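You operate a simulated robot arm through the tools that you are given. There is no shell and no other tool.

Carry out the task below with a simulated two-armed robot. There is one attempt and no reset: what you move stays moved.

## Task
Fit blocks 80 and 60 in pockets 1 and 2 and latch them.
Fine: block 80 in pocket 1, block 60 in pocket 2.

It is judged by the outcome, as a careful person would: the job done as asked, and still so three seconds after it is handed in. It fails if anything else is knocked over, pushed out of place, dropped, spilled or broken.

## Robot
Two 7-joint arms with fingered hands on one trunk that stands fixed in place. Base frame: the origin is at the foot of the trunk, x ahead of it, y to its left, z up. Readings come in mm, rad, newtons and seconds.
The left shoulder is at [60, 166, 902], the right one opposite. With the tool pointing down near the work surface each hand reaches from about 340 to 860 mm from the base axis, measured 20 degrees to its own side. Payload 5 kg a hand.
The tool frame of a hand sits at the grasp point between the pads (the TCP): z along the fingers, y along the line on which they close. The tips reach 32 mm beyond it. The gripper opens to 160 mm; its body begins 89 mm behind the TCP. The gripper is a hand of 3 fingers: y runs from the thumb to the fingers, the wrist lies at [0, 0, -267] in the tool frame, and closing takes about 1.5 s.
Orientation is told as [roll, pitch, yaw] about the base's x, y, z axes, in that order, counted from this pose: with the fingers straight down and closing along the base's y, the tool's x points along the base's -x, its y along +y and its z along -z.

## Interface
- The arms move only by the tool send_rows. It takes "left_targets", "right_targets" or both (then of equal length, played together; a hand with none holds still); each is a list of rows, each a list of 6 numbers: the shift along the tool's x, y, z in mm, then the turn, a rotation vector about the tool's x, y, z in rad. In form: [[x, y, z, ax, ay, az], ...]. A call has 1 to 20 rows; each row shifts and turns the commanded pose from where the row before left it, along the tool's axes as they then stand. "left_claw" and "right_claw" are, for a hand that has rows, the finger opening in mm, from 0 to 160, set as the call begins (left out, the last holds). Rows are played at 5 a second. More than 50 mm and 0.15 rad between two rows, or a gripper value outside its range, and nothing of the call is played. Where a pose cannot be reached the arm comes as near as it can. A force on the tool above 40 N (or 10 N above the force at the start of the call, whichever is more), or a blocked arm, ends the call early, and 0.2 s more pass. The fingers move at their own pace (about 45 mm/s each) and stop on an object; they squeeze with about 21 N. The grip force told is the motor's: it shows also when the fingers shut on nothing. Time passes only in rows, and 0.2 s behind the last, so rows that do not move let the fingers close. The reply holds the time, the measured pose of the TCP, the force on the tool along the base axes, the opening and the grip force, in the units named above and with some noise, with the torque about the TCP (base axes, N m) and any sound that the robot's microphone picked up.
- Cameras (640 x 400 px; columns grow to the right, rows downward): "scene" is now at [47.8, -33.8, 1560.2]; the picture's right is [-0.40, -0.92, -0.00], its down [-0.59, 0.26, -0.76] and it looks along [0.70, -0.30, -0.64] (base axes); focal length 312 px, centre (320, 200). "left" rides on the left gripper at [-65, -4, -116] in its tool frame; the picture's right is [0.06, -1.00, 0.00], its down [0.87, 0.05, -0.49] and it looks along [0.49, 0.03, 0.87] (tool axes); focal length 261 px, centre (320, 200). "right" rides on the right gripper at [65, -4, -116] in its tool frame; the picture's right is [0.06, 1.00, 0.00], its down [-0.87, 0.05, -0.49] and it looks along [-0.49, 0.03, 0.87] (tool axes); focal length 261 px, centre (320, 200). There is no depth. A picture from a camera that has moved, and an enlarged one, comes with that camera's place and axes in the base frame and with its lens. The place of the scene camera against the robot may be out by one fixed shift of up to 12 mm in any direction.
- grab_frame(camera): a new picture of that camera. No time passes.
- slide_trunk(by): slides the trunk up (or, below 0, down) by that many mm; the arms and the scene camera ride with it, the base frame stays. It gives what a move gives, with no picture.
- set_fingers(finger1, finger2, thumb_bend, hand): sets how far each is bent, from 0 (flat) to 1 (curled in); at 0.3 the hand is open as for a grip, at 0.7 the pads meet at the TCP. One left out holds its place. A second passes; each finger stops where it meets its share of the squeeze, and holds until it gets a number again. A gripper value or a shape takes the hand back. It gives what a move gives, with no picture; readings hold the bend of each and the force on the fingers (four entries, about 0 where the hand has none), thumb and palm.
- grasp_type(shape, hand): the hand has 3 fingers and takes this shape, open, in about a second: jaw (thumb against the fingers, like two jaws); tri (thumb and two fingers); tip (a fingertip pinch); poke (one finger out to press); point (the index stretched); flat (the hand flat); cup (the hand cupped); fist (a fist). The gripper value then closes the fingers along that shape, each until it touches; the sizes above hold for jaw. It gives what a move gives, with no picture.
- pan_tilt(pan, tilt): turns the head with the scene camera to pan (to the left, within 1.501 rad either way) and tilt (down, from -0.506 to 1.204), counted from straight ahead of the robot. It gives what a move gives.
- inspect(camera, box): a new picture of the part [left, top, right, bottom] of that camera's present view, enlarged. No time passes.
- sign_off(): hands the job in; it is judged then, once.

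Nothing tells you positions but the pictures and the camera data. Unless the task says otherwise, let go and move clear before handing in.

The tools are called after "Request:" by a JSON object that holds its "method" and its "body". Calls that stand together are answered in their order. send_rows: Moves the arms, as the interface text tells. Its arguments: {"type":"object","properties":{"left_targets":{"type":"array","items":{"type":"array","items":{"type":"number"}}},"left_claw":{"type":"number"},"right_targets":{"type":"array","items":{"type":"array","items":{"type":"number"}}},"right_claw":{"type":"number"}},"required":[]} The other tools are called the same way: slide_trunk (by) moves the trunk up or down; grasp_type (shape, hand) gives the hand a shape; set_fingers (finger1, finger2, thumb_bend, hand) moves the fingers one by one; pan_tilt (pan, tilt) turns the head that bears the scene camera; grab_frame (camera) takes a picture; inspect (camera, box) takes an enlarged picture of a part of a camera's view; sign_off () hands the job in.

At the start:

```text
clock: 0.0
left_tcp_pos: [530.1, -35.2, 1220.8]
left_tcp_rot: [0.0, 0.0, -0.001]
left_wrist_force: [-0.8, 0.0, -0.2]
left_moment: [-0.01, -0.01, -0.02]
left_grip_width: 159.8
left_finger_force: 0.0
left_shape: jaw
left_bend: [0.3, 0.3, 0.3]
left_finger forces: [0.1, 0.0, 0.0, 0.0, 0.1, 0.0]
right_tcp_pos: [469.8, -549.0, 1188.7]
right_tcp_rot: [-0.001, 0.0, 0.0]
right_wrist_force: [0.3, -0.5, 0.2]
right_moment: [0.0, -0.01, -0.01]
right_grip_width: 159.9
right_finger_force: 0.1
right_shape: jaw
right_bend: [0.3, 0.3, 0.3]
right_finger forces: [0.0, 0.1, 0.0, 0.0, 0.0, 0.1]
trunk travel left (down, up): [-450.0, 140.0]
head pan, tilt (commanded): [-0.408, 0.7]
```

scene: 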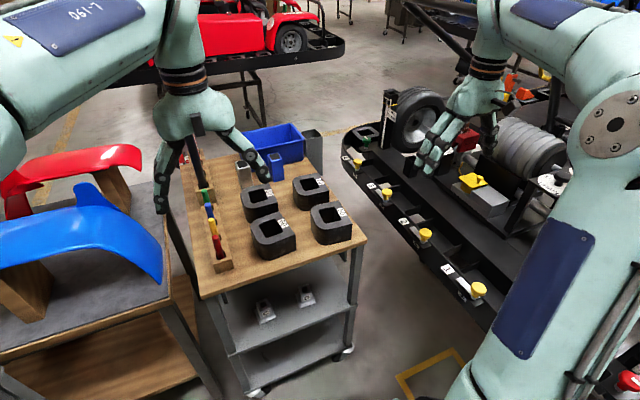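
right: 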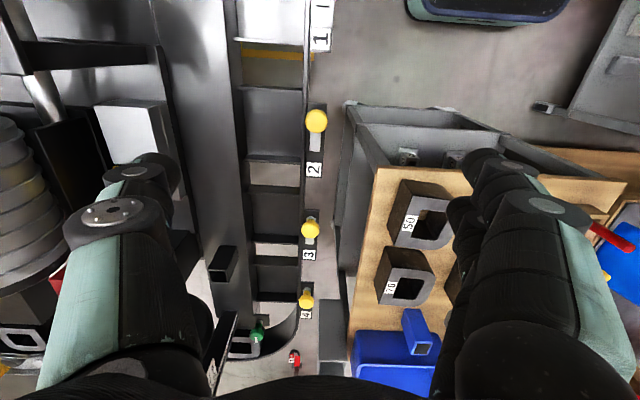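
left: 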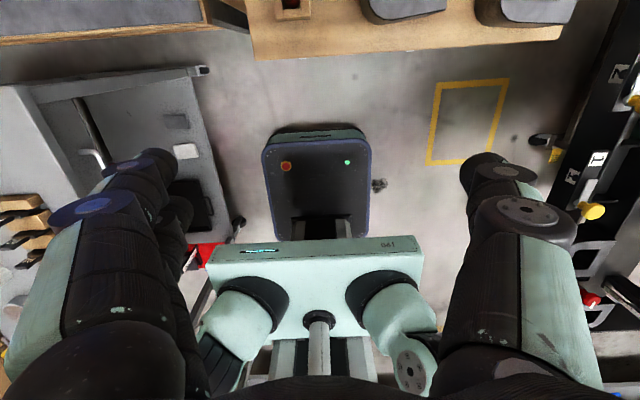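

I see a cart with four D-shaped blocks and a dark fixture on the right with numbered pockets and yellow knobs. I'll look closer before moving.

Request:
{"method": "inspect", "body": {"camera": "scene", "box": [200, 120, 380, 300]}}

Request:
{"method": "inspect", "body": {"camera": "scene", "box": [330, 80, 530, 320]}}

Request:
{"method": "inspect", "body": {"camera": "right", "box": [200, 0, 500, 400]}}

```text
2.22 times, centred on (290, 210) of scene
camera zoom: at [47.8, -33.8, 1560.2], right [-0.4, -0.92, 0.0], down [-0.59, 0.26, -0.76], along [0.7, -0.3, -0.64], focal length 693 px, centre (387, 178)
```

zoom: 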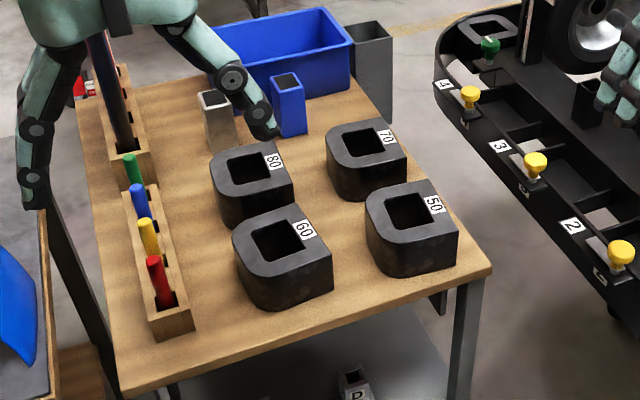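

```text
1.67 times, centred on (430, 200) of scene
camera zoom: at [47.8, -33.8, 1560.2], right [-0.4, -0.92, 0.0], down [-0.59, 0.26, -0.76], along [0.7, -0.3, -0.64], focal length 520 px, centre (137, 200)
```

zoom: 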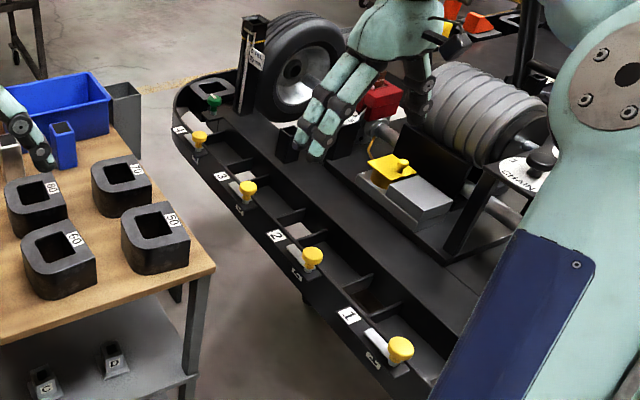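

```text
1.00 times, centred on (350, 200) of right (not enlarged: the box is as wide or as high as the picture)
camera zoom: at [405.2, -554.5, 1304.8], right [-0.06, 1.0, 0.0], down [0.87, 0.05, 0.49], along [0.49, 0.03, -0.87], focal length 261 px, centre (290, 200)
```

zoom: 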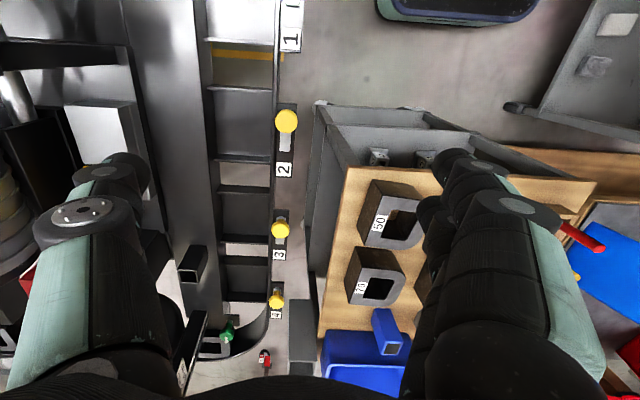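

The cart holds blocks 80, 60, 70 and 50, and the rail to its right has pockets 1–4 with yellow latch knobs; one far pocket has a green knob with a D-block in it. I'll look around with the head for a clearer view of the pockets and the latches.

Request:
{"method": "pan_tilt", "body": {"pan": -0.75, "tilt": 0.85}}

Request:
{"method": "grab_frame", "body": {"camera": "scene"}}

```text
clock: 0.8
left_tcp_pos: [530.7, -36.4, 1221.1]
left_tcp_rot: [-0.001, -0.001, 0.0]
left_wrist_force: [0.6, -0.7, -0.1]
left_moment: [-0.04, 0.0, -0.01]
left_grip_width: 160.1
left_finger_force: 0.0
left_shape: jaw
left_bend: [0.3, 0.3, 0.3]
left_finger forces: [0.1, 0.0, 0.1, 0.0, 0.0, 0.0]
right_tcp_pos: [469.8, -550.0, 1188.9]
right_tcp_rot: [-0.001, 0.002, -0.001]
right_wrist_force: [0.5, 0.1, -0.5]
right_moment: [0.0, 0.02, -0.01]
right_grip_width: 160.2
right_finger_force: 0.1
right_shape: jaw
right_bend: [0.3, 0.3, 0.3]
right_finger forces: [0.0, 0.0, 0.0, 0.0, 0.0, 0.0]
trunk travel left (down, up): [-450.0, 140.0]
head pan, tilt (commanded): [-0.75, 0.85]
```

```text
taken
camera scene: at [27.1, -53.3, 1548.0], right [-0.68, -0.73, 0.0], down [-0.55, 0.51, -0.66], along [0.48, -0.45, -0.75], focal length 312 px, centre (320, 200)
```

scene: 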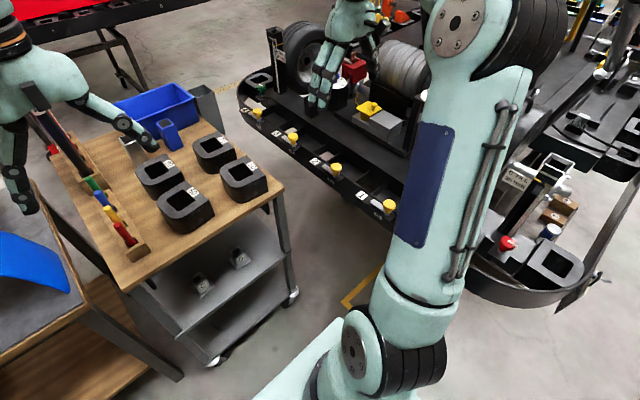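

Request:
{"method": "inspect", "body": {"camera": "scene", "box": [220, 60, 420, 240]}}

Request:
{"method": "inspect", "body": {"camera": "scene", "box": [440, 140, 640, 310]}}

Request:
{"method": "inspect", "body": {"camera": "scene", "box": [240, 80, 340, 160]}}

```text
2.22 times, centred on (320, 150) of scene
camera zoom: at [27.1, -53.3, 1548.0], right [-0.68, -0.73, 0.0], down [-0.55, 0.51, -0.66], along [0.48, -0.45, -0.75], focal length 693 px, centre (320, 311)
```

zoom: 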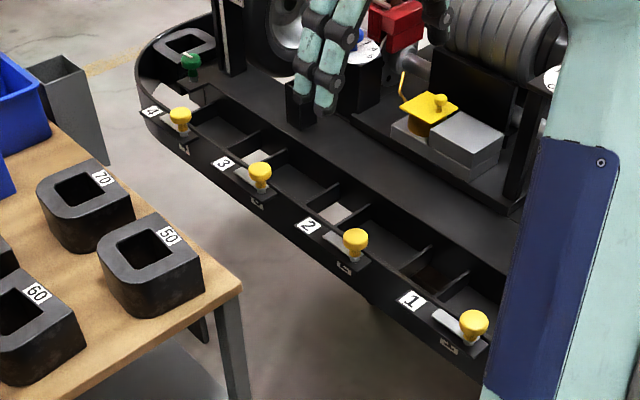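

```text
2.35 times, centred on (540, 225) of scene
camera zoom: at [27.1, -53.3, 1548.0], right [-0.68, -0.73, 0.0], down [-0.55, 0.51, -0.66], along [0.48, -0.45, -0.75], focal length 734 px, centre (-198, 141)
```

zoom: 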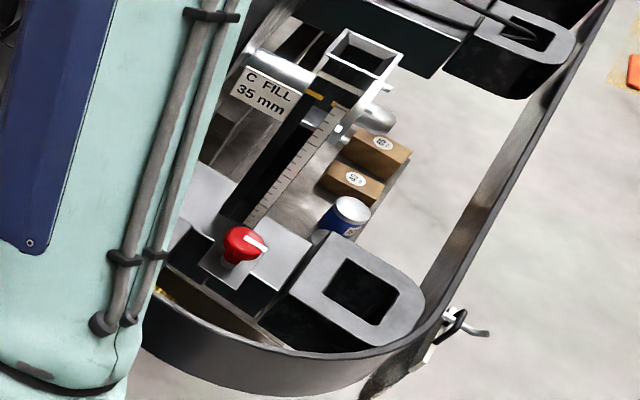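

```text
5.00 times, centred on (290, 120) of scene
camera zoom: at [27.1, -53.3, 1548.0], right [-0.68, -0.73, 0.0], down [-0.55, 0.51, -0.66], along [0.48, -0.45, -0.75], focal length 1560 px, centre (470, 600)
```

zoom: 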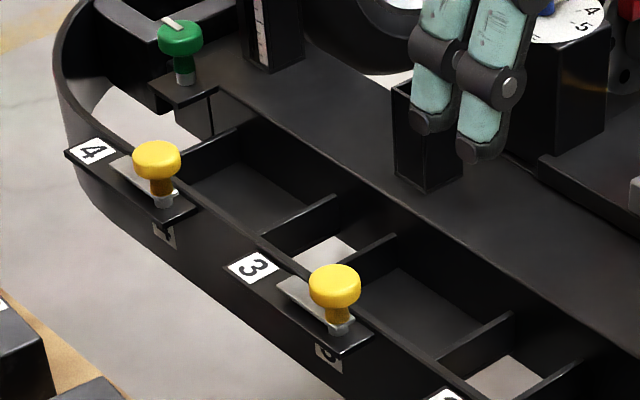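

Knobs are about [296,-560,910], [493,-556,910], ... along the rail at y≈-557; blocks are on the cart around x≈600–700, y≈-340..-170. I'll move the right hand back to look down on pockets 1 and 2.

Request:
{"method": "send_rows", "body": {"right_targets": [[40, 0, 0, 0, 0, 0], [40, 0, 0, 0, 0, 0], [40, 0, 0, 0, 0, 0], [40, 0, 0, 0, 0, 0]]}}

Request:
{"method": "grab_frame", "body": {"camera": "right"}}

```text
clock: 1.8
left_tcp_pos: [530.0, -36.7, 1220.9]
left_tcp_rot: [-0.001, 0.001, 0.001]
left_wrist_force: [-0.6, -0.4, 0.8]
left_moment: [0.02, -0.04, 0.02]
left_grip_width: 159.8
left_finger_force: 0.0
left_shape: jaw
left_bend: [0.3, 0.3, 0.3]
left_finger forces: [0.0, 0.0, 0.0, 0.1, 0.0, 0.0]
right_tcp_pos: [310.6, -549.0, 1189.7]
right_tcp_rot: [0.0, -0.002, 0.0]
right_wrist_force: [-0.9, -0.8, -0.1]
right_moment: [0.03, -0.01, 0.01]
right_grip_width: 159.7
right_finger_force: 0.1
right_shape: jaw
right_bend: [0.3, 0.3, 0.3]
right_finger forces: [0.1, 0.1, 0.0, 0.1, 0.0, 0.1]
trunk travel left (down, up): [-450.0, 140.0]
head pan, tilt (commanded): [-0.75, 0.85]
```

```text
taken
camera right: at [245.6, -553.7, 1305.0], right [-0.06, 1.0, 0.0], down [0.87, 0.05, 0.49], along [0.49, 0.03, -0.87], focal length 261 px, centre (320, 200)
```

right: 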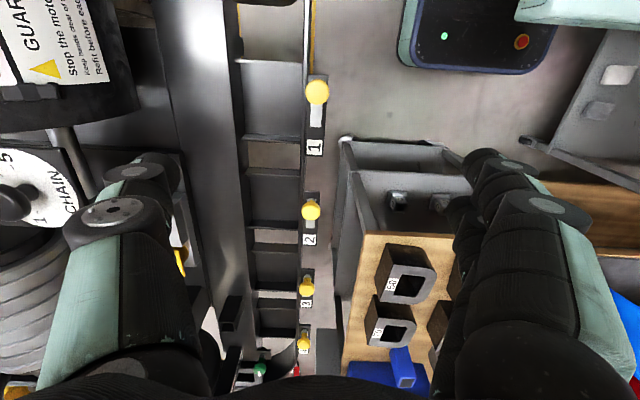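

Request:
{"method": "inspect", "body": {"camera": "right", "box": [220, 30, 360, 130]}}

Request:
{"method": "inspect", "body": {"camera": "right", "box": [220, 120, 360, 260]}}

Request:
{"method": "inspect", "body": {"camera": "right", "box": [350, 230, 450, 360]}}

```text
4.00 times, centred on (290, 80) of right
camera zoom: at [245.6, -553.7, 1305.0], right [-0.06, 1.0, 0.0], down [0.87, 0.05, 0.49], along [0.49, 0.03, -0.87], focal length 1043 px, centre (440, 680)
```

zoom: 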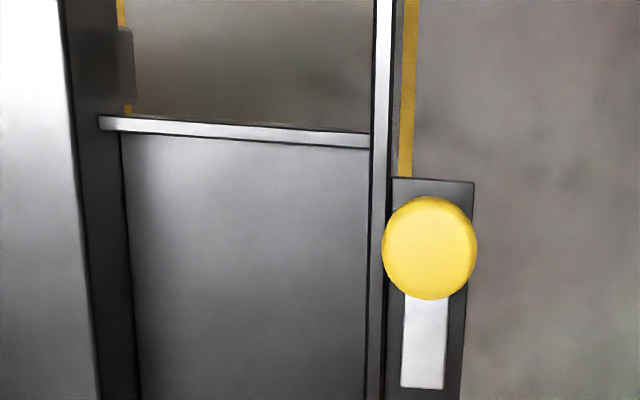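

```text
2.86 times, centred on (290, 190) of right
camera zoom: at [245.6, -553.7, 1305.0], right [-0.06, 1.0, 0.0], down [0.87, 0.05, 0.49], along [0.49, 0.03, -0.87], focal length 745 px, centre (406, 229)
```

zoom: 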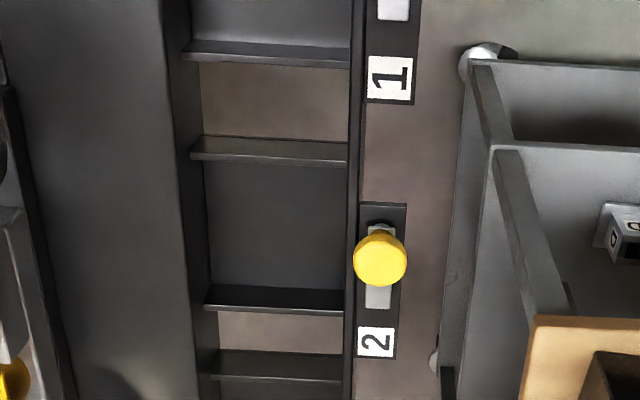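

```text
3.08 times, centred on (400, 295) of right
camera zoom: at [245.6, -553.7, 1305.0], right [-0.06, 1.0, 0.0], down [0.87, 0.05, 0.49], along [0.49, 0.03, -0.87], focal length 802 px, centre (74, -92)
```

zoom: 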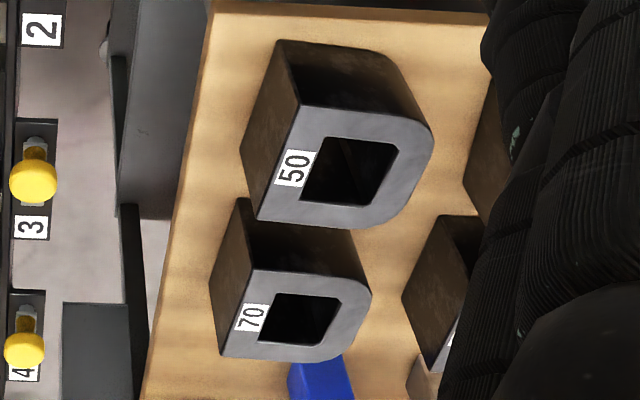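

The latch knobs seem to sit on a grey tongue lying along the rail (label side, +x); pockets are open square bins with floors. I'll go lower over pocket 1 for a better look at the latch, and move the left hand off the cart area.

Request:
{"method": "send_rows", "body": {"right_targets": [[0, 0, 40, 0, 0, 0], [0, 0, 40, 0, 0, 0], [0, 0, 30, 0, 0, 0]], "left_targets": [[0, 50, 0, 0, 0, 0], [0, 50, 0, 0, 0, 0], [0, 50, 0, 0, 0, 0]]}}

Request:
{"method": "grab_frame", "body": {"camera": "right"}}

Request:
{"method": "inspect", "body": {"camera": "right", "box": [180, 0, 380, 150]}}

Request:
{"method": "grab_frame", "body": {"camera": "scene"}}

```text
clock: 2.6
left_tcp_pos: [532.1, 112.4, 1220.5]
left_tcp_rot: [-0.001, -0.001, 0.001]
left_wrist_force: [0.0, 0.5, -0.6]
left_moment: [-0.02, -0.01, -0.03]
left_grip_width: 160.0
left_finger_force: 0.1
left_shape: jaw
left_bend: [0.3, 0.3, 0.3]
left_finger forces: [0.1, 0.1, 0.1, 0.0, 0.0, 0.0]
right_tcp_pos: [310.0, -548.0, 1079.4]
right_tcp_rot: [0.0, 0.001, -0.001]
right_wrist_force: [-0.5, -1.4, 0.8]
right_moment: [-0.02, 0.02, 0.03]
right_grip_width: 160.2
right_finger_force: 0.0
right_shape: jaw
right_bend: [0.3, 0.3, 0.3]
right_finger forces: [0.0, 0.1, 0.1, 0.0, 0.0, 0.1]
trunk travel left (down, up): [-450.0, 140.0]
head pan, tilt (commanded): [-0.75, 0.85]
```

```text
taken
camera right: at [244.5, -552.5, 1195.0], right [-0.06, 1.0, 0.0], down [0.87, 0.05, 0.49], along [0.49, 0.03, -0.87], focal length 261 px, centre (320, 200)
```

right: 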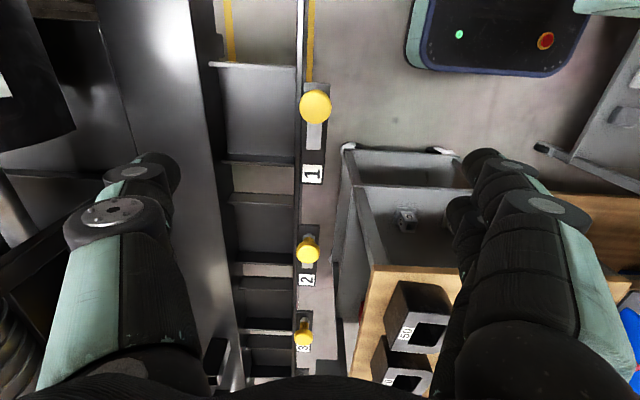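

```text
2.67 times, centred on (280, 75) of right
camera zoom: at [244.5, -552.5, 1195.0], right [-0.06, 1.0, 0.0], down [0.87, 0.05, 0.49], along [0.49, 0.03, -0.87], focal length 695 px, centre (427, 533)
```

zoom: 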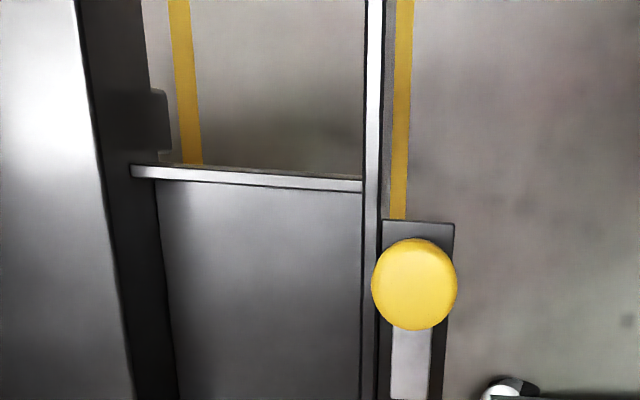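

```text
taken
camera scene: at [26.9, -52.0, 1548.1], right [-0.68, -0.73, 0.0], down [-0.55, 0.51, -0.66], along [0.48, -0.45, -0.75], focal length 312 px, centre (320, 200)
```

scene: 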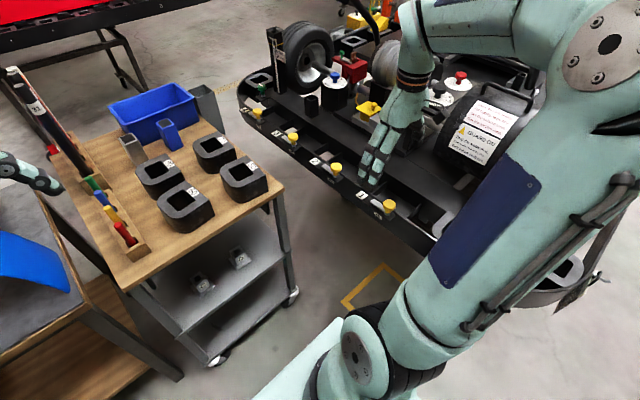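

Request:
{"method": "inspect", "body": {"camera": "scene", "box": [350, 180, 410, 220]}}

Request:
{"method": "inspect", "body": {"camera": "scene", "box": [300, 150, 360, 190]}}

Request:
{"method": "inspect", "body": {"camera": "scene", "box": [130, 120, 290, 240]}}

Request:
{"method": "inspect", "body": {"camera": "right", "box": [290, 220, 330, 290]}}

Request:
{"method": "inspect", "body": {"camera": "scene", "box": [235, 60, 275, 110]}}

```text
10.00 times, centred on (380, 200) of scene
camera zoom: at [26.9, -52.0, 1548.1], right [-0.68, -0.73, 0.0], down [-0.55, 0.51, -0.66], along [0.48, -0.45, -0.75], focal length 3119 px, centre (-280, 200)
```

zoom: 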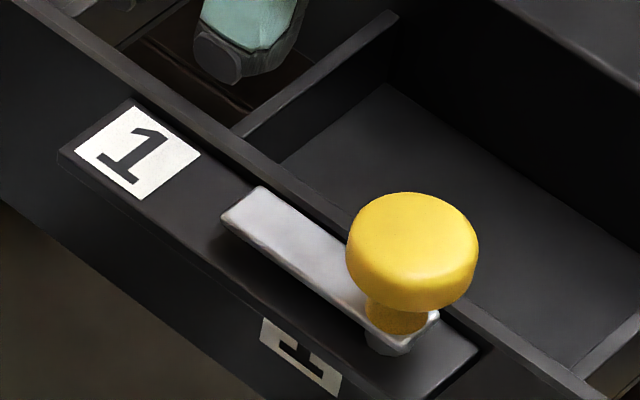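

```text
10.00 times, centred on (330, 170) of scene
camera zoom: at [26.9, -52.0, 1548.1], right [-0.68, -0.73, 0.0], down [-0.55, 0.51, -0.66], along [0.48, -0.45, -0.75], focal length 3119 px, centre (220, 500)
```

zoom: 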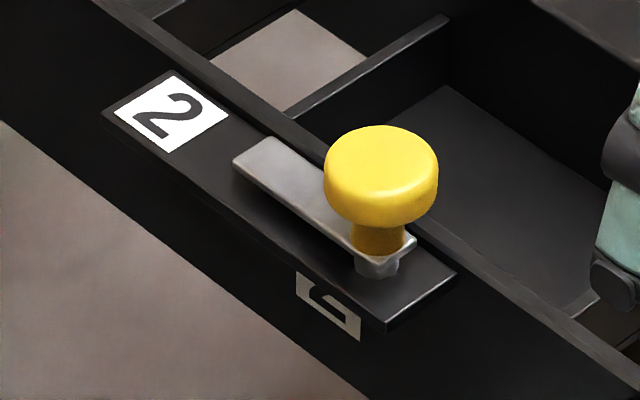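

```text
3.33 times, centred on (210, 180) of scene
camera zoom: at [26.9, -52.0, 1548.1], right [-0.68, -0.73, 0.0], down [-0.55, 0.51, -0.66], along [0.48, -0.45, -0.75], focal length 1040 px, centre (687, 267)
```

zoom: 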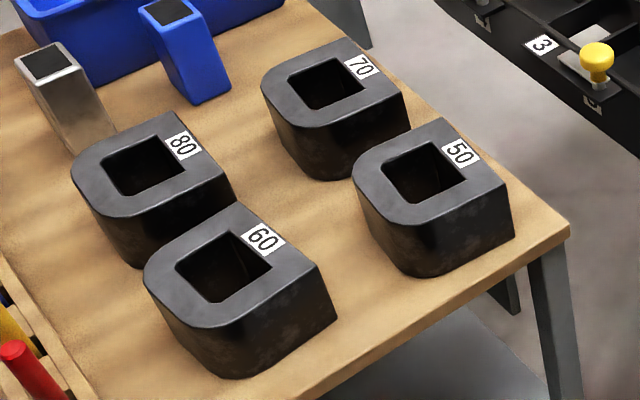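

```text
5.71 times, centred on (310, 255) of right
camera zoom: at [244.5, -552.5, 1195.0], right [-0.06, 1.0, 0.0], down [0.87, 0.05, 0.49], along [0.49, 0.03, -0.87], focal length 1489 px, centre (377, -114)
```

zoom: 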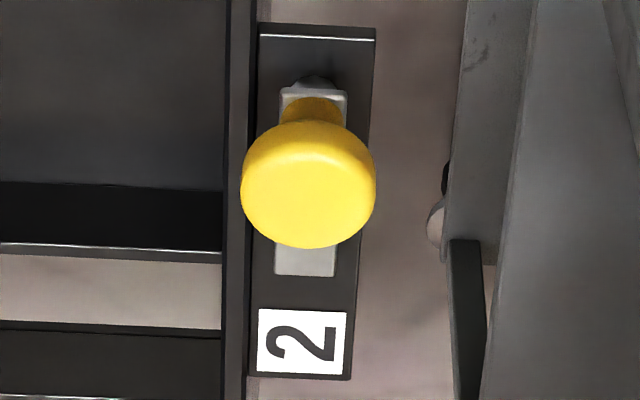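

```text
8.00 times, centred on (255, 85) of scene
camera zoom: at [26.9, -52.0, 1548.1], right [-0.68, -0.73, 0.0], down [-0.55, 0.51, -0.66], along [0.48, -0.45, -0.75], focal length 2496 px, centre (840, 1120)
```

zoom: 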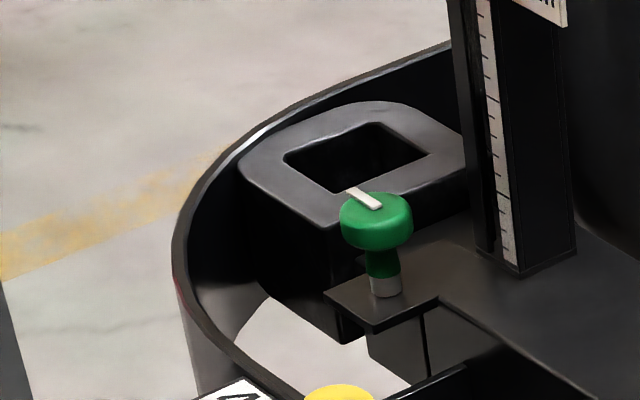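

The latch is a turn-button: a knob with a tongue pointing +x that must be swung 90° over the pocket toward -y. Now I'll take measurement views of pockets 1 and 2 from a slightly shifted position.

Request:
{"method": "send_rows", "body": {"right_targets": [[40, 0, 0, 0, 0, 0], [40, 0, 0, 0, 0, 0], [0, -25, 0, 0, 0, 0]]}}

Request:
{"method": "grab_frame", "body": {"camera": "right"}}

Request:
{"method": "inspect", "body": {"camera": "right", "box": [200, 60, 360, 220]}}

Request:
{"method": "inspect", "body": {"camera": "right", "box": [220, 200, 360, 320]}}

```text
clock: 3.4
left_tcp_pos: [532.2, 111.6, 1219.6]
left_tcp_rot: [-0.002, 0.003, 0.0]
left_wrist_force: [0.0, -0.6, -0.4]
left_moment: [0.03, 0.01, 0.02]
left_grip_width: 160.0
left_finger_force: 0.0
left_shape: jaw
left_bend: [0.3, 0.3, 0.3]
left_finger forces: [0.0, 0.0, 0.0, 0.0, 0.0, 0.0]
right_tcp_pos: [230.8, -574.1, 1078.0]
right_tcp_rot: [-0.001, 0.001, 0.003]
right_wrist_force: [0.4, -0.1, 0.1]
right_moment: [0.02, 0.02, -0.02]
right_grip_width: 159.9
right_finger_force: 0.2
right_shape: jaw
right_bend: [0.3, 0.3, 0.3]
right_finger forces: [0.0, 0.0, 0.0, 0.1, 0.0, 0.1]
trunk travel left (down, up): [-450.0, 140.0]
head pan, tilt (commanded): [-0.75, 0.85]
```

```text
taken
camera right: at [166.1, -578.2, 1193.4], right [-0.06, 1.0, 0.0], down [0.87, 0.05, 0.49], along [0.49, 0.03, -0.87], focal length 261 px, centre (320, 200)
```

right: 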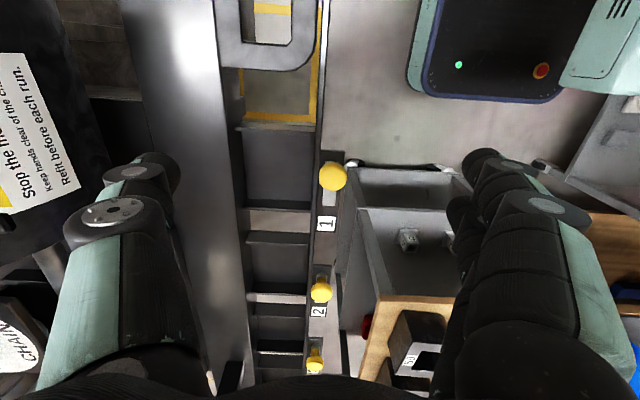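

```text
2.50 times, centred on (280, 140) of right
camera zoom: at [166.1, -578.2, 1193.4], right [-0.06, 1.0, 0.0], down [0.87, 0.05, 0.49], along [0.49, 0.03, -0.87], focal length 652 px, centre (420, 350)
```

zoom: 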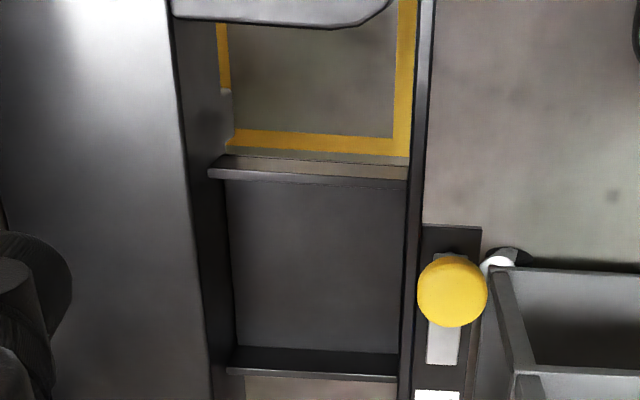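

```text
3.33 times, centred on (290, 260) of right
camera zoom: at [166.1, -578.2, 1193.4], right [-0.06, 1.0, 0.0], down [0.87, 0.05, 0.49], along [0.49, 0.03, -0.87], focal length 869 px, centre (420, 0)
```

zoom: 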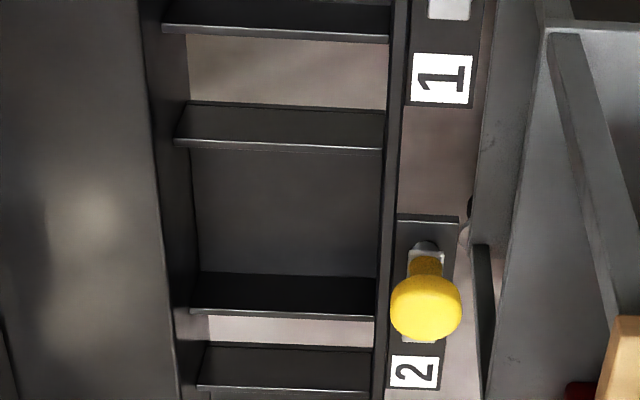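

Pocket 2 spans about x 468–591, y −691…−581 with rib tops at z≈832 and rim/ledge at z≈874; pocket 1 is about 198 mm nearer. I'll raise the trunk for better reach and look over the blocks on the cart.

Request:
{"method": "slide_trunk", "body": {"by": 130}}

Request:
{"method": "send_rows", "body": {"right_targets": [[-45, 20, 0, 0, 0, 0], [-45, 20, 0, 0, 0, 0], [-45, 20, 0, 0, 0, 0], [-45, 20, 0, 0, 0, 0], [-45, 20, 0, 0, 0, 0], [-40, 30, 0, 0, 0, 0], [-30, 40, 0, 0, 0, 0], [-30, 40, 0, 0, 0, 0], [-20, 40, 0, 0, 0, 0], [-20, 40, 0, 0, 0, 0]]}}

Request:
{"method": "grab_frame", "body": {"camera": "right"}}

Request:
{"method": "grab_frame", "body": {"camera": "scene"}}

```text
clock: 5.0
left_tcp_pos: [531.9, 110.5, 1350.6]
left_tcp_rot: [0.0, 0.0, 0.0]
left_wrist_force: [0.2, 0.5, 0.2]
left_moment: [0.01, 0.03, 0.01]
left_grip_width: 160.0
left_finger_force: 0.2
left_shape: jaw
left_bend: [0.3, 0.3, 0.3]
left_finger forces: [0.1, 0.0, 0.0, 0.0, 0.0, 0.1]
right_tcp_pos: [230.5, -573.0, 1209.3]
right_tcp_rot: [0.001, -0.001, 0.001]
right_wrist_force: [0.3, 0.1, 0.0]
right_moment: [0.05, -0.02, 0.01]
right_grip_width: 160.0
right_finger_force: 0.1
right_shape: jaw
right_bend: [0.3, 0.3, 0.3]
right_finger forces: [0.0, 0.0, 0.0, 0.0, 0.1, 0.0]
trunk travel left (down, up): [-580.0, 10.0]
head pan, tilt (commanded): [-0.75, 0.85]
```

```text
clock: 7.2
left_tcp_pos: [533.1, 112.7, 1350.2]
left_tcp_rot: [-0.001, 0.001, 0.0]
left_wrist_force: [0.3, 0.2, -0.8]
left_moment: [-0.01, 0.0, -0.04]
left_grip_width: 159.7
left_finger_force: 0.1
left_shape: jaw
left_bend: [0.3, 0.3, 0.3]
left_finger forces: [0.0, 0.0, 0.1, 0.0, 0.0, 0.0]
right_tcp_pos: [596.7, -278.9, 1210.2]
right_tcp_rot: [-0.002, 0.001, 0.0]
right_wrist_force: [0.1, 0.8, -0.1]
right_moment: [-0.04, 0.03, 0.03]
right_grip_width: 160.1
right_finger_force: 0.0
right_shape: jaw
right_bend: [0.3, 0.3, 0.3]
right_finger forces: [0.2, 0.0, 0.1, 0.0, 0.0, 0.1]
trunk travel left (down, up): [-580.0, 10.0]
head pan, tilt (commanded): [-0.75, 0.85]
```

```text
taken
camera right: at [531.4, -283.0, 1326.0], right [-0.06, 1.0, 0.0], down [0.87, 0.05, 0.49], along [0.49, 0.03, -0.87], focal length 261 px, centre (320, 200)
```

right: 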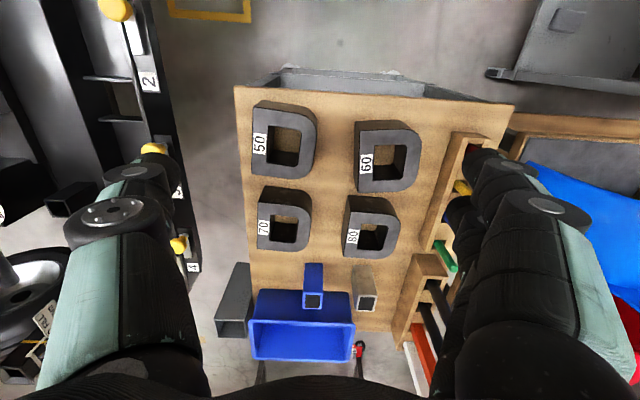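

```text
taken
camera scene: at [28.4, -51.9, 1678.0], right [-0.68, -0.73, 0.0], down [-0.55, 0.51, -0.66], along [0.48, -0.45, -0.75], focal length 312 px, centre (320, 200)
```

scene: 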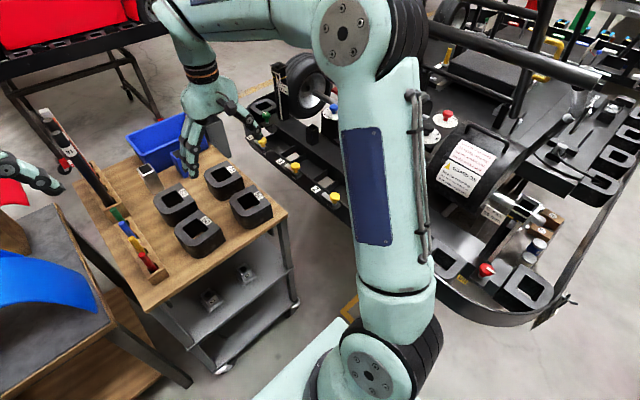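

Request:
{"method": "inspect", "body": {"camera": "right", "box": [240, 90, 340, 190]}}

Request:
{"method": "inspect", "body": {"camera": "right", "box": [340, 110, 440, 210]}}

Request:
{"method": "inspect", "body": {"camera": "right", "box": [330, 180, 430, 270]}}

Request:
{"method": "inspect", "body": {"camera": "scene", "box": [150, 50, 290, 180]}}

```text
4.00 times, centred on (290, 140) of right
camera zoom: at [531.4, -283.0, 1326.0], right [-0.06, 1.0, 0.0], down [0.87, 0.05, 0.49], along [0.49, 0.03, -0.87], focal length 1043 px, centre (440, 440)
```

zoom: 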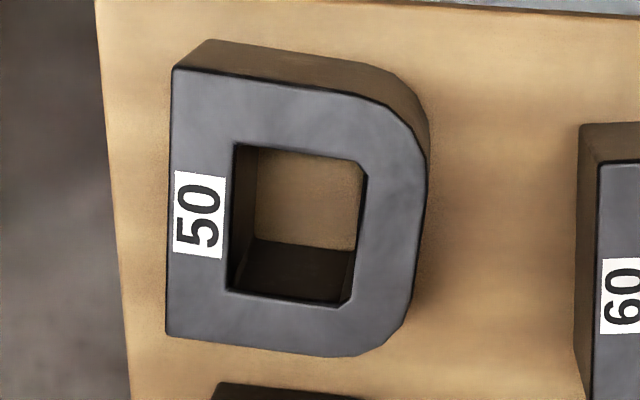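

```text
4.00 times, centred on (390, 160) of right
camera zoom: at [531.4, -283.0, 1326.0], right [-0.06, 1.0, 0.0], down [0.87, 0.05, 0.49], along [0.49, 0.03, -0.87], focal length 1043 px, centre (40, 360)
```

zoom: 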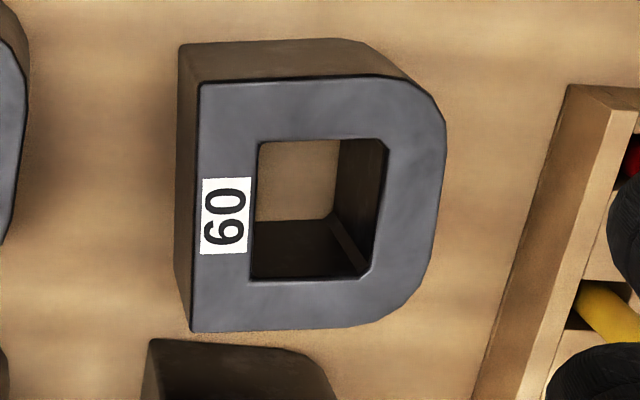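

```text
4.44 times, centred on (380, 225) of right
camera zoom: at [531.4, -283.0, 1326.0], right [-0.06, 1.0, 0.0], down [0.87, 0.05, 0.49], along [0.49, 0.03, -0.87], focal length 1158 px, centre (53, 89)
```

zoom: 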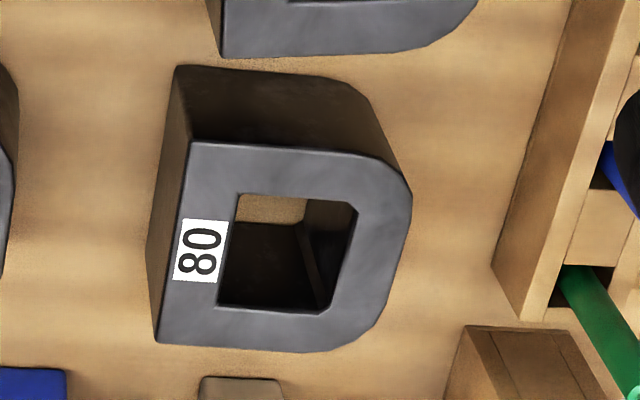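

```text
3.08 times, centred on (220, 115) of scene
camera zoom: at [28.4, -51.9, 1678.0], right [-0.68, -0.73, 0.0], down [-0.55, 0.51, -0.66], along [0.48, -0.45, -0.75], focal length 960 px, centre (628, 462)
```

zoom: 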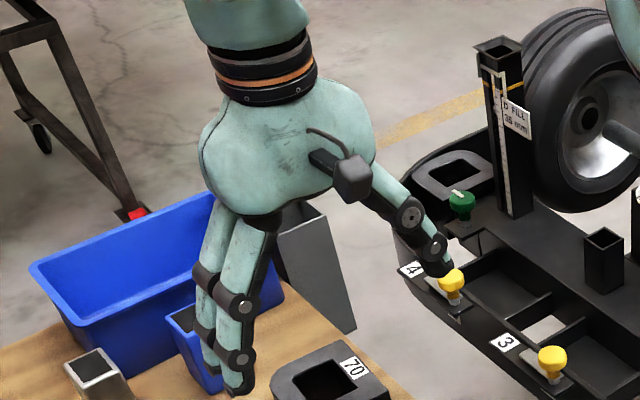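

Blocks are visible clearly; I need a second view for triangulation of heights, so I shift the right hand forward and lower.

Request:
{"method": "send_rows", "body": {"right_targets": [[-40, 10, 20, 0, 0, 0], [-40, 10, 20, 0, 0, 0], [-20, 10, 20, 0, 0, 0]]}}

Request:
{"method": "grab_frame", "body": {"camera": "right"}}

Request:
{"method": "inspect", "body": {"camera": "right", "box": [330, 30, 450, 130]}}

Request:
{"method": "inspect", "body": {"camera": "right", "box": [330, 110, 450, 210]}}

```text
clock: 8.0
left_tcp_pos: [533.5, 110.8, 1349.8]
left_tcp_rot: [-0.002, 0.001, -0.001]
left_wrist_force: [1.1, -0.2, 0.1]
left_moment: [0.0, 0.05, -0.01]
left_grip_width: 159.8
left_finger_force: 0.0
left_shape: jaw
left_bend: [0.3, 0.3, 0.3]
left_finger forces: [0.1, 0.0, 0.0, 0.0, 0.0, 0.0]
right_tcp_pos: [694.0, -248.1, 1150.9]
right_tcp_rot: [0.0, 0.0, 0.0]
right_wrist_force: [0.0, 0.2, -0.6]
right_moment: [0.02, 0.02, -0.02]
right_grip_width: 160.0
right_finger_force: 0.0
right_shape: jaw
right_bend: [0.3, 0.3, 0.3]
right_finger forces: [0.0, 0.0, 0.0, 0.0, 0.1, 0.0]
trunk travel left (down, up): [-580.0, 10.0]
head pan, tilt (commanded): [-0.75, 0.85]
```

```text
taken
camera right: at [629.6, -253.9, 1266.1], right [-0.06, 1.0, 0.0], down [0.87, 0.05, 0.49], along [0.49, 0.03, -0.87], focal length 261 px, centre (320, 200)
```

right: 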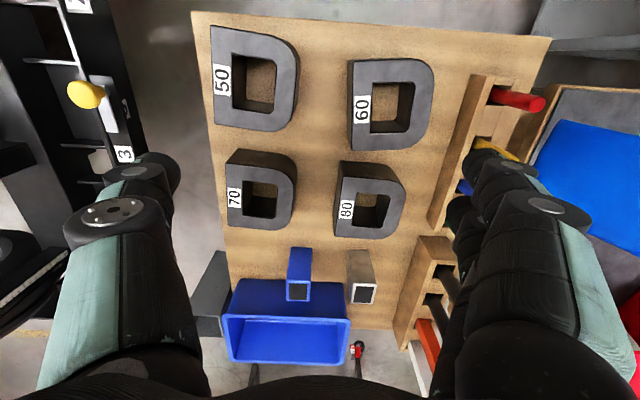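

```text
4.00 times, centred on (390, 80) of right
camera zoom: at [629.6, -253.9, 1266.1], right [-0.06, 1.0, 0.0], down [0.87, 0.05, 0.49], along [0.49, 0.03, -0.87], focal length 1043 px, centre (40, 680)
```

zoom: 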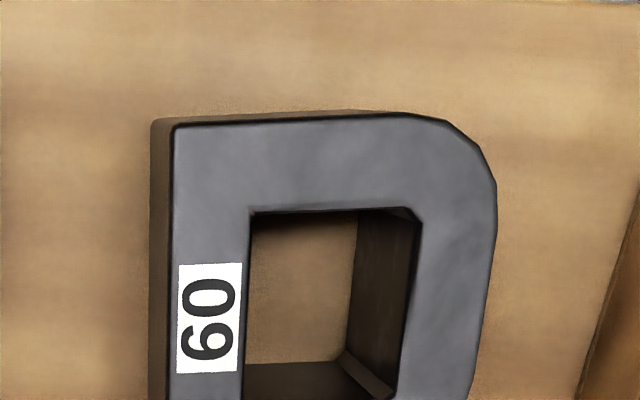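

```text
4.00 times, centred on (390, 160) of right
camera zoom: at [629.6, -253.9, 1266.1], right [-0.06, 1.0, 0.0], down [0.87, 0.05, 0.49], along [0.49, 0.03, -0.87], focal length 1043 px, centre (40, 360)
```

zoom: 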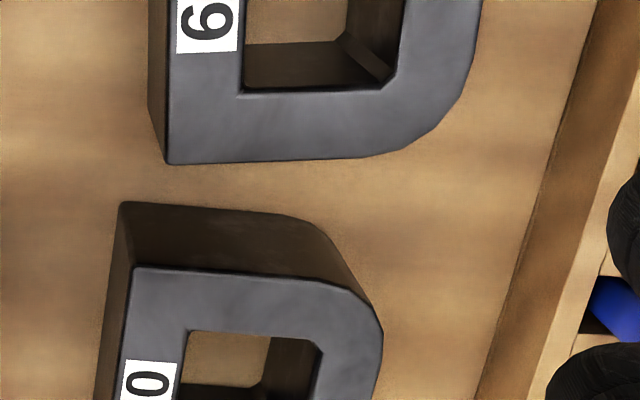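

Request:
{"method": "grab_frame", "body": {"camera": "scene"}}

Request:
{"method": "inspect", "body": {"camera": "scene", "box": [170, 60, 270, 160]}}

Request:
{"method": "inspect", "body": {"camera": "right", "box": [0, 100, 640, 400]}}

```text
taken
camera scene: at [28.5, -52.8, 1678.0], right [-0.68, -0.73, 0.0], down [-0.55, 0.51, -0.66], along [0.48, -0.45, -0.75], focal length 312 px, centre (320, 200)
```

scene: 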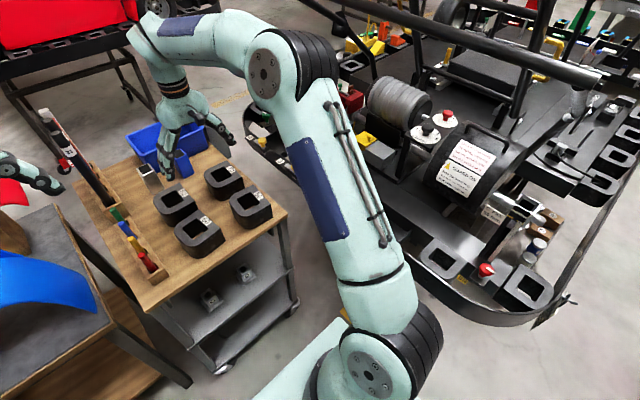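

```text
4.00 times, centred on (220, 110) of scene
camera zoom: at [28.5, -52.8, 1678.0], right [-0.68, -0.73, 0.0], down [-0.55, 0.51, -0.66], along [0.48, -0.45, -0.75], focal length 1248 px, centre (720, 560)
```

zoom: 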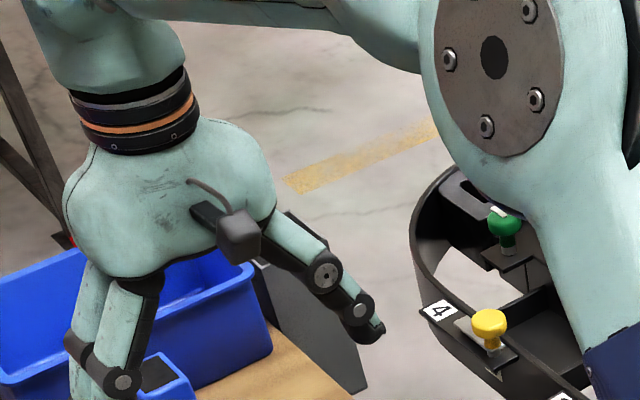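

```text
1.00 times, centred on (320, 250) of right (not enlarged: the box is as wide or as high as the picture)
camera zoom: at [629.6, -253.9, 1266.1], right [-0.06, 1.0, 0.0], down [0.87, 0.05, 0.49], along [0.49, 0.03, -0.87], focal length 261 px, centre (320, 150)
```

zoom: 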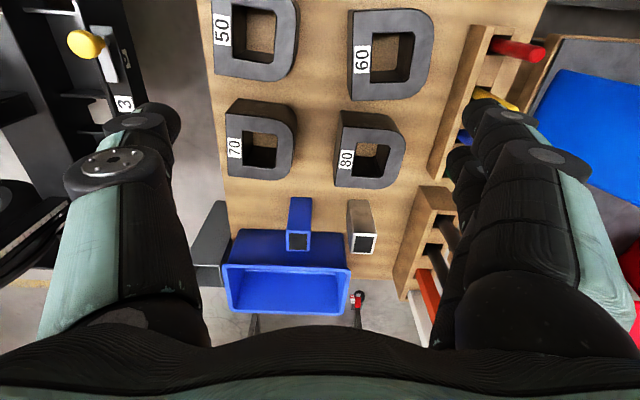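

Request:
{"method": "inspect", "body": {"camera": "scene", "box": [165, 110, 245, 165]}}

Request:
{"method": "inspect", "body": {"camera": "left", "box": [0, 0, 640, 400]}}

```text
7.27 times, centred on (205, 138) of scene
camera zoom: at [28.5, -52.8, 1678.0], right [-0.68, -0.73, 0.0], down [-0.55, 0.51, -0.66], along [0.48, -0.45, -0.75], focal length 2269 px, centre (1156, 654)
```

zoom: 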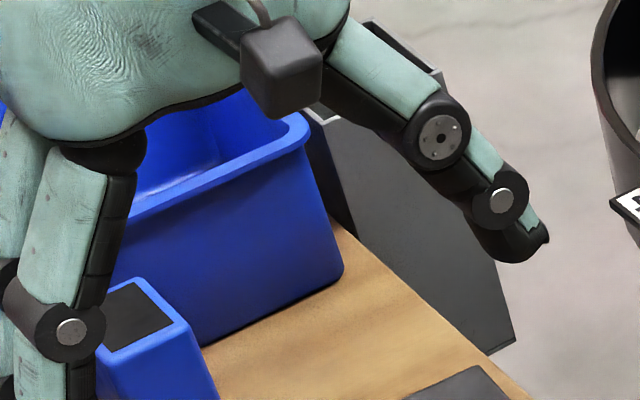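

```text
1.00 times, centred on (320, 200) of left (not enlarged: the box is as wide or as high as the picture)
camera zoom: at [599.0, 106.8, 1465.1], right [-0.06, -1.0, 0.0], down [-0.87, 0.05, 0.49], along [-0.49, 0.03, -0.87], focal length 261 px, centre (320, 200)
```

zoom: 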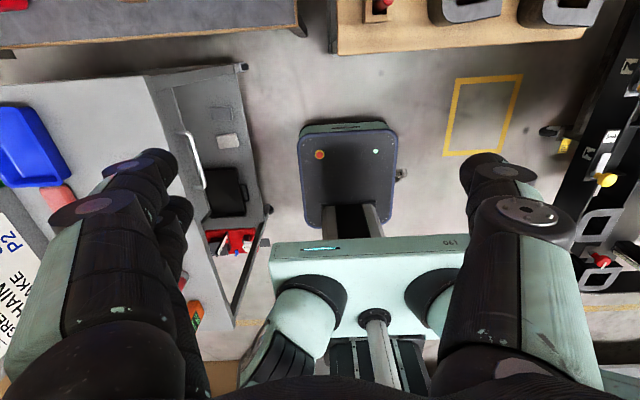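

Block 60's centre is about (688,-154), yaw ≈ +0.10, top z≈906; block 80's is about (845,-158), yaw ≈ -0.02. Plan: grip each along its long (x) side since the pocket ribs are low on those sides; I'll turn the right hand by about +1.67 rad with the thumb on the far side above block 60.

Request:
{"method": "send_rows", "body": {"right_targets": [[3, 47, 0, 0, 0, 0], [3, 47, 0, 0, 0, 0], [0, 0, 0, 0, 0, -0.14], [0, 0, 0, 0, 0, -0.14], [0, 0, 0, 0, 0, -0.14], [0, 0, 0, 0, 0, -0.14], [0, 0, 0, 0, 0, -0.14], [0, 0, 0, 0, 0, -0.14], [0, 0, 0, 0, 0, -0.14], [0, 0, 0, 0, 0, -0.14], [0, 0, 0, 0, 0, -0.14], [0, 0, 0, 0, 0, -0.14], [0, 0, 0, 0, 0, -0.14], [0, 0, 0, 0, 0, -0.136]]}}

Request:
{"method": "grab_frame", "body": {"camera": "right"}}

Request:
{"method": "grab_frame", "body": {"camera": "scene"}}

```text
clock: 11.0
left_tcp_pos: [532.7, 110.7, 1349.5]
left_tcp_rot: [0.0, 0.0, 0.002]
left_wrist_force: [0.2, -0.5, -0.5]
left_moment: [0.04, 0.03, -0.01]
left_grip_width: 160.2
left_finger_force: 0.1
left_shape: jaw
left_bend: [0.3, 0.3, 0.3]
left_finger forces: [0.1, 0.0, 0.0, 0.0, 0.1, 0.0]
right_tcp_pos: [687.2, -153.4, 1142.4]
right_tcp_rot: [0.017, 0.015, 1.455]
right_wrist_force: [0.0, 0.1, 0.3]
right_moment: [0.04, 0.06, -0.04]
right_grip_width: 160.1
right_finger_force: 0.1
right_shape: jaw
right_bend: [0.3, 0.3, 0.3]
right_finger forces: [0.0, 0.1, 0.0, 0.0, 0.1, 0.1]
right hand out of reach, approached as far as the arm can: row 13, 14
trunk travel left (down, up): [-580.0, 10.0]
head pan, tilt (commanded): [-0.75, 0.85]
```

```text
taken
camera right: at [685.6, -218.0, 1257.6], right [-1.0, 0.05, 0.02], down [0.06, 0.87, 0.48], along [0.01, 0.48, -0.88], focal length 261 px, centre (320, 200)
```

right: 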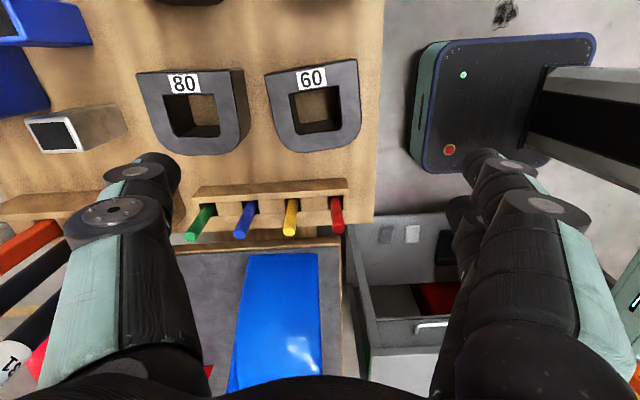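

```text
taken
camera scene: at [27.6, -54.3, 1678.0], right [-0.68, -0.73, 0.0], down [-0.55, 0.51, -0.66], along [0.48, -0.45, -0.75], focal length 312 px, centre (320, 200)
```

scene: 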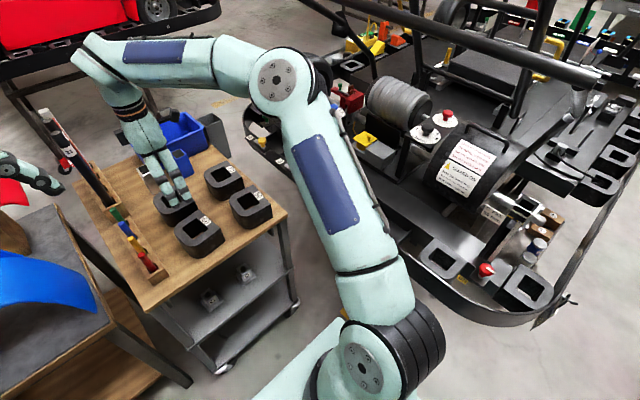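

Yaw +1.45 is this arm's limit here, so I'll use the opposite direction (yaw about -1.47, thumb on the near side), which also suits the pockets better.

Request:
{"method": "send_rows", "body": {"right_targets": [[0, 0, 0, 0, 0, 0.148], [0, 0, 0, 0, 0, 0.148], [0, 0, 0, 0, 0, 0.148], [0, 0, 0, 0, 0, 0.148], [0, 0, 0, 0, 0, 0.148], [0, 0, 0, 0, 0, 0.148], [0, 0, 0, 0, 0, 0.148], [0, 0, 0, 0, 0, 0.148], [0, 0, 0, 0, 0, 0.148], [0, 0, 0, 0, 0, 0.148], [0, 0, 0, 0, 0, 0.148], [0, 0, 0, 0, 0, 0.148], [0, 0, 0, 0, 0, 0.148], [0, 0, 0, 0, 0, 0.148], [0, 0, 0, 0, 0, 0.148], [0, 0, 0, 0, 0, 0.148], [0, 0, 0, 0, 0, 0.148], [0, 0, 0, 0, 0, 0.148], [0, 0, 0, 0, 0, 0.148], [0, 0, 0, 0, 0, 0.148]]}}

Request:
{"method": "grab_frame", "body": {"camera": "right"}}

Request:
{"method": "grab_frame", "body": {"camera": "scene"}}

```text
clock: 15.2
left_tcp_pos: [531.7, 111.5, 1350.4]
left_tcp_rot: [-0.001, 0.0, 0.001]
left_wrist_force: [-0.4, -0.2, -0.2]
left_moment: [0.01, 0.03, -0.02]
left_grip_width: 160.0
left_finger_force: 0.1
left_shape: jaw
left_bend: [0.3, 0.3, 0.3]
left_finger forces: [0.1, 0.1, 0.0, 0.0, 0.0, 0.0]
right_tcp_pos: [686.2, -154.3, 1142.3]
right_tcp_rot: [-0.02, -0.009, -1.51]
right_wrist_force: [0.0, -0.6, -0.5]
right_moment: [0.01, -0.01, -0.03]
right_grip_width: 160.1
right_finger_force: 0.1
right_shape: jaw
right_bend: [0.3, 0.3, 0.3]
right_finger forces: [0.1, 0.0, 0.0, 0.1, 0.0, 0.0]
trunk travel left (down, up): [-580.0, 10.0]
head pan, tilt (commanded): [-0.75, 0.85]
```

```text
taken
camera right: at [680.2, -87.7, 1256.7], right [0.99, 0.12, -0.02], down [0.12, -0.86, 0.5], along [0.04, -0.5, -0.87], focal length 261 px, centre (320, 200)
```

right: 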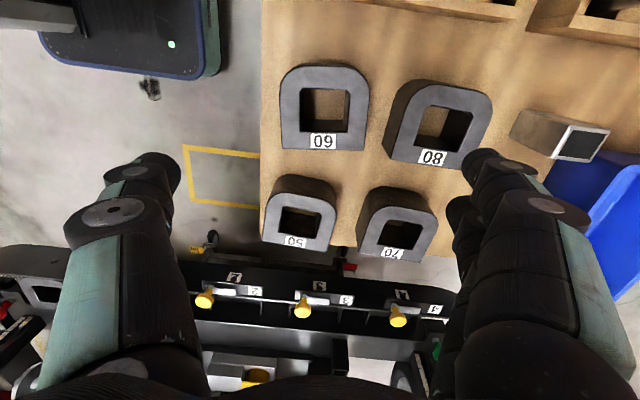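

```text
taken
camera scene: at [27.0, -53.0, 1678.0], right [-0.68, -0.73, 0.0], down [-0.55, 0.51, -0.66], along [0.48, -0.45, -0.75], focal length 312 px, centre (320, 200)
```

scene: 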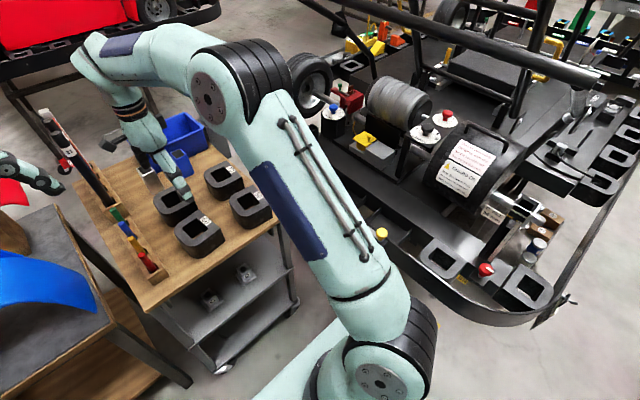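

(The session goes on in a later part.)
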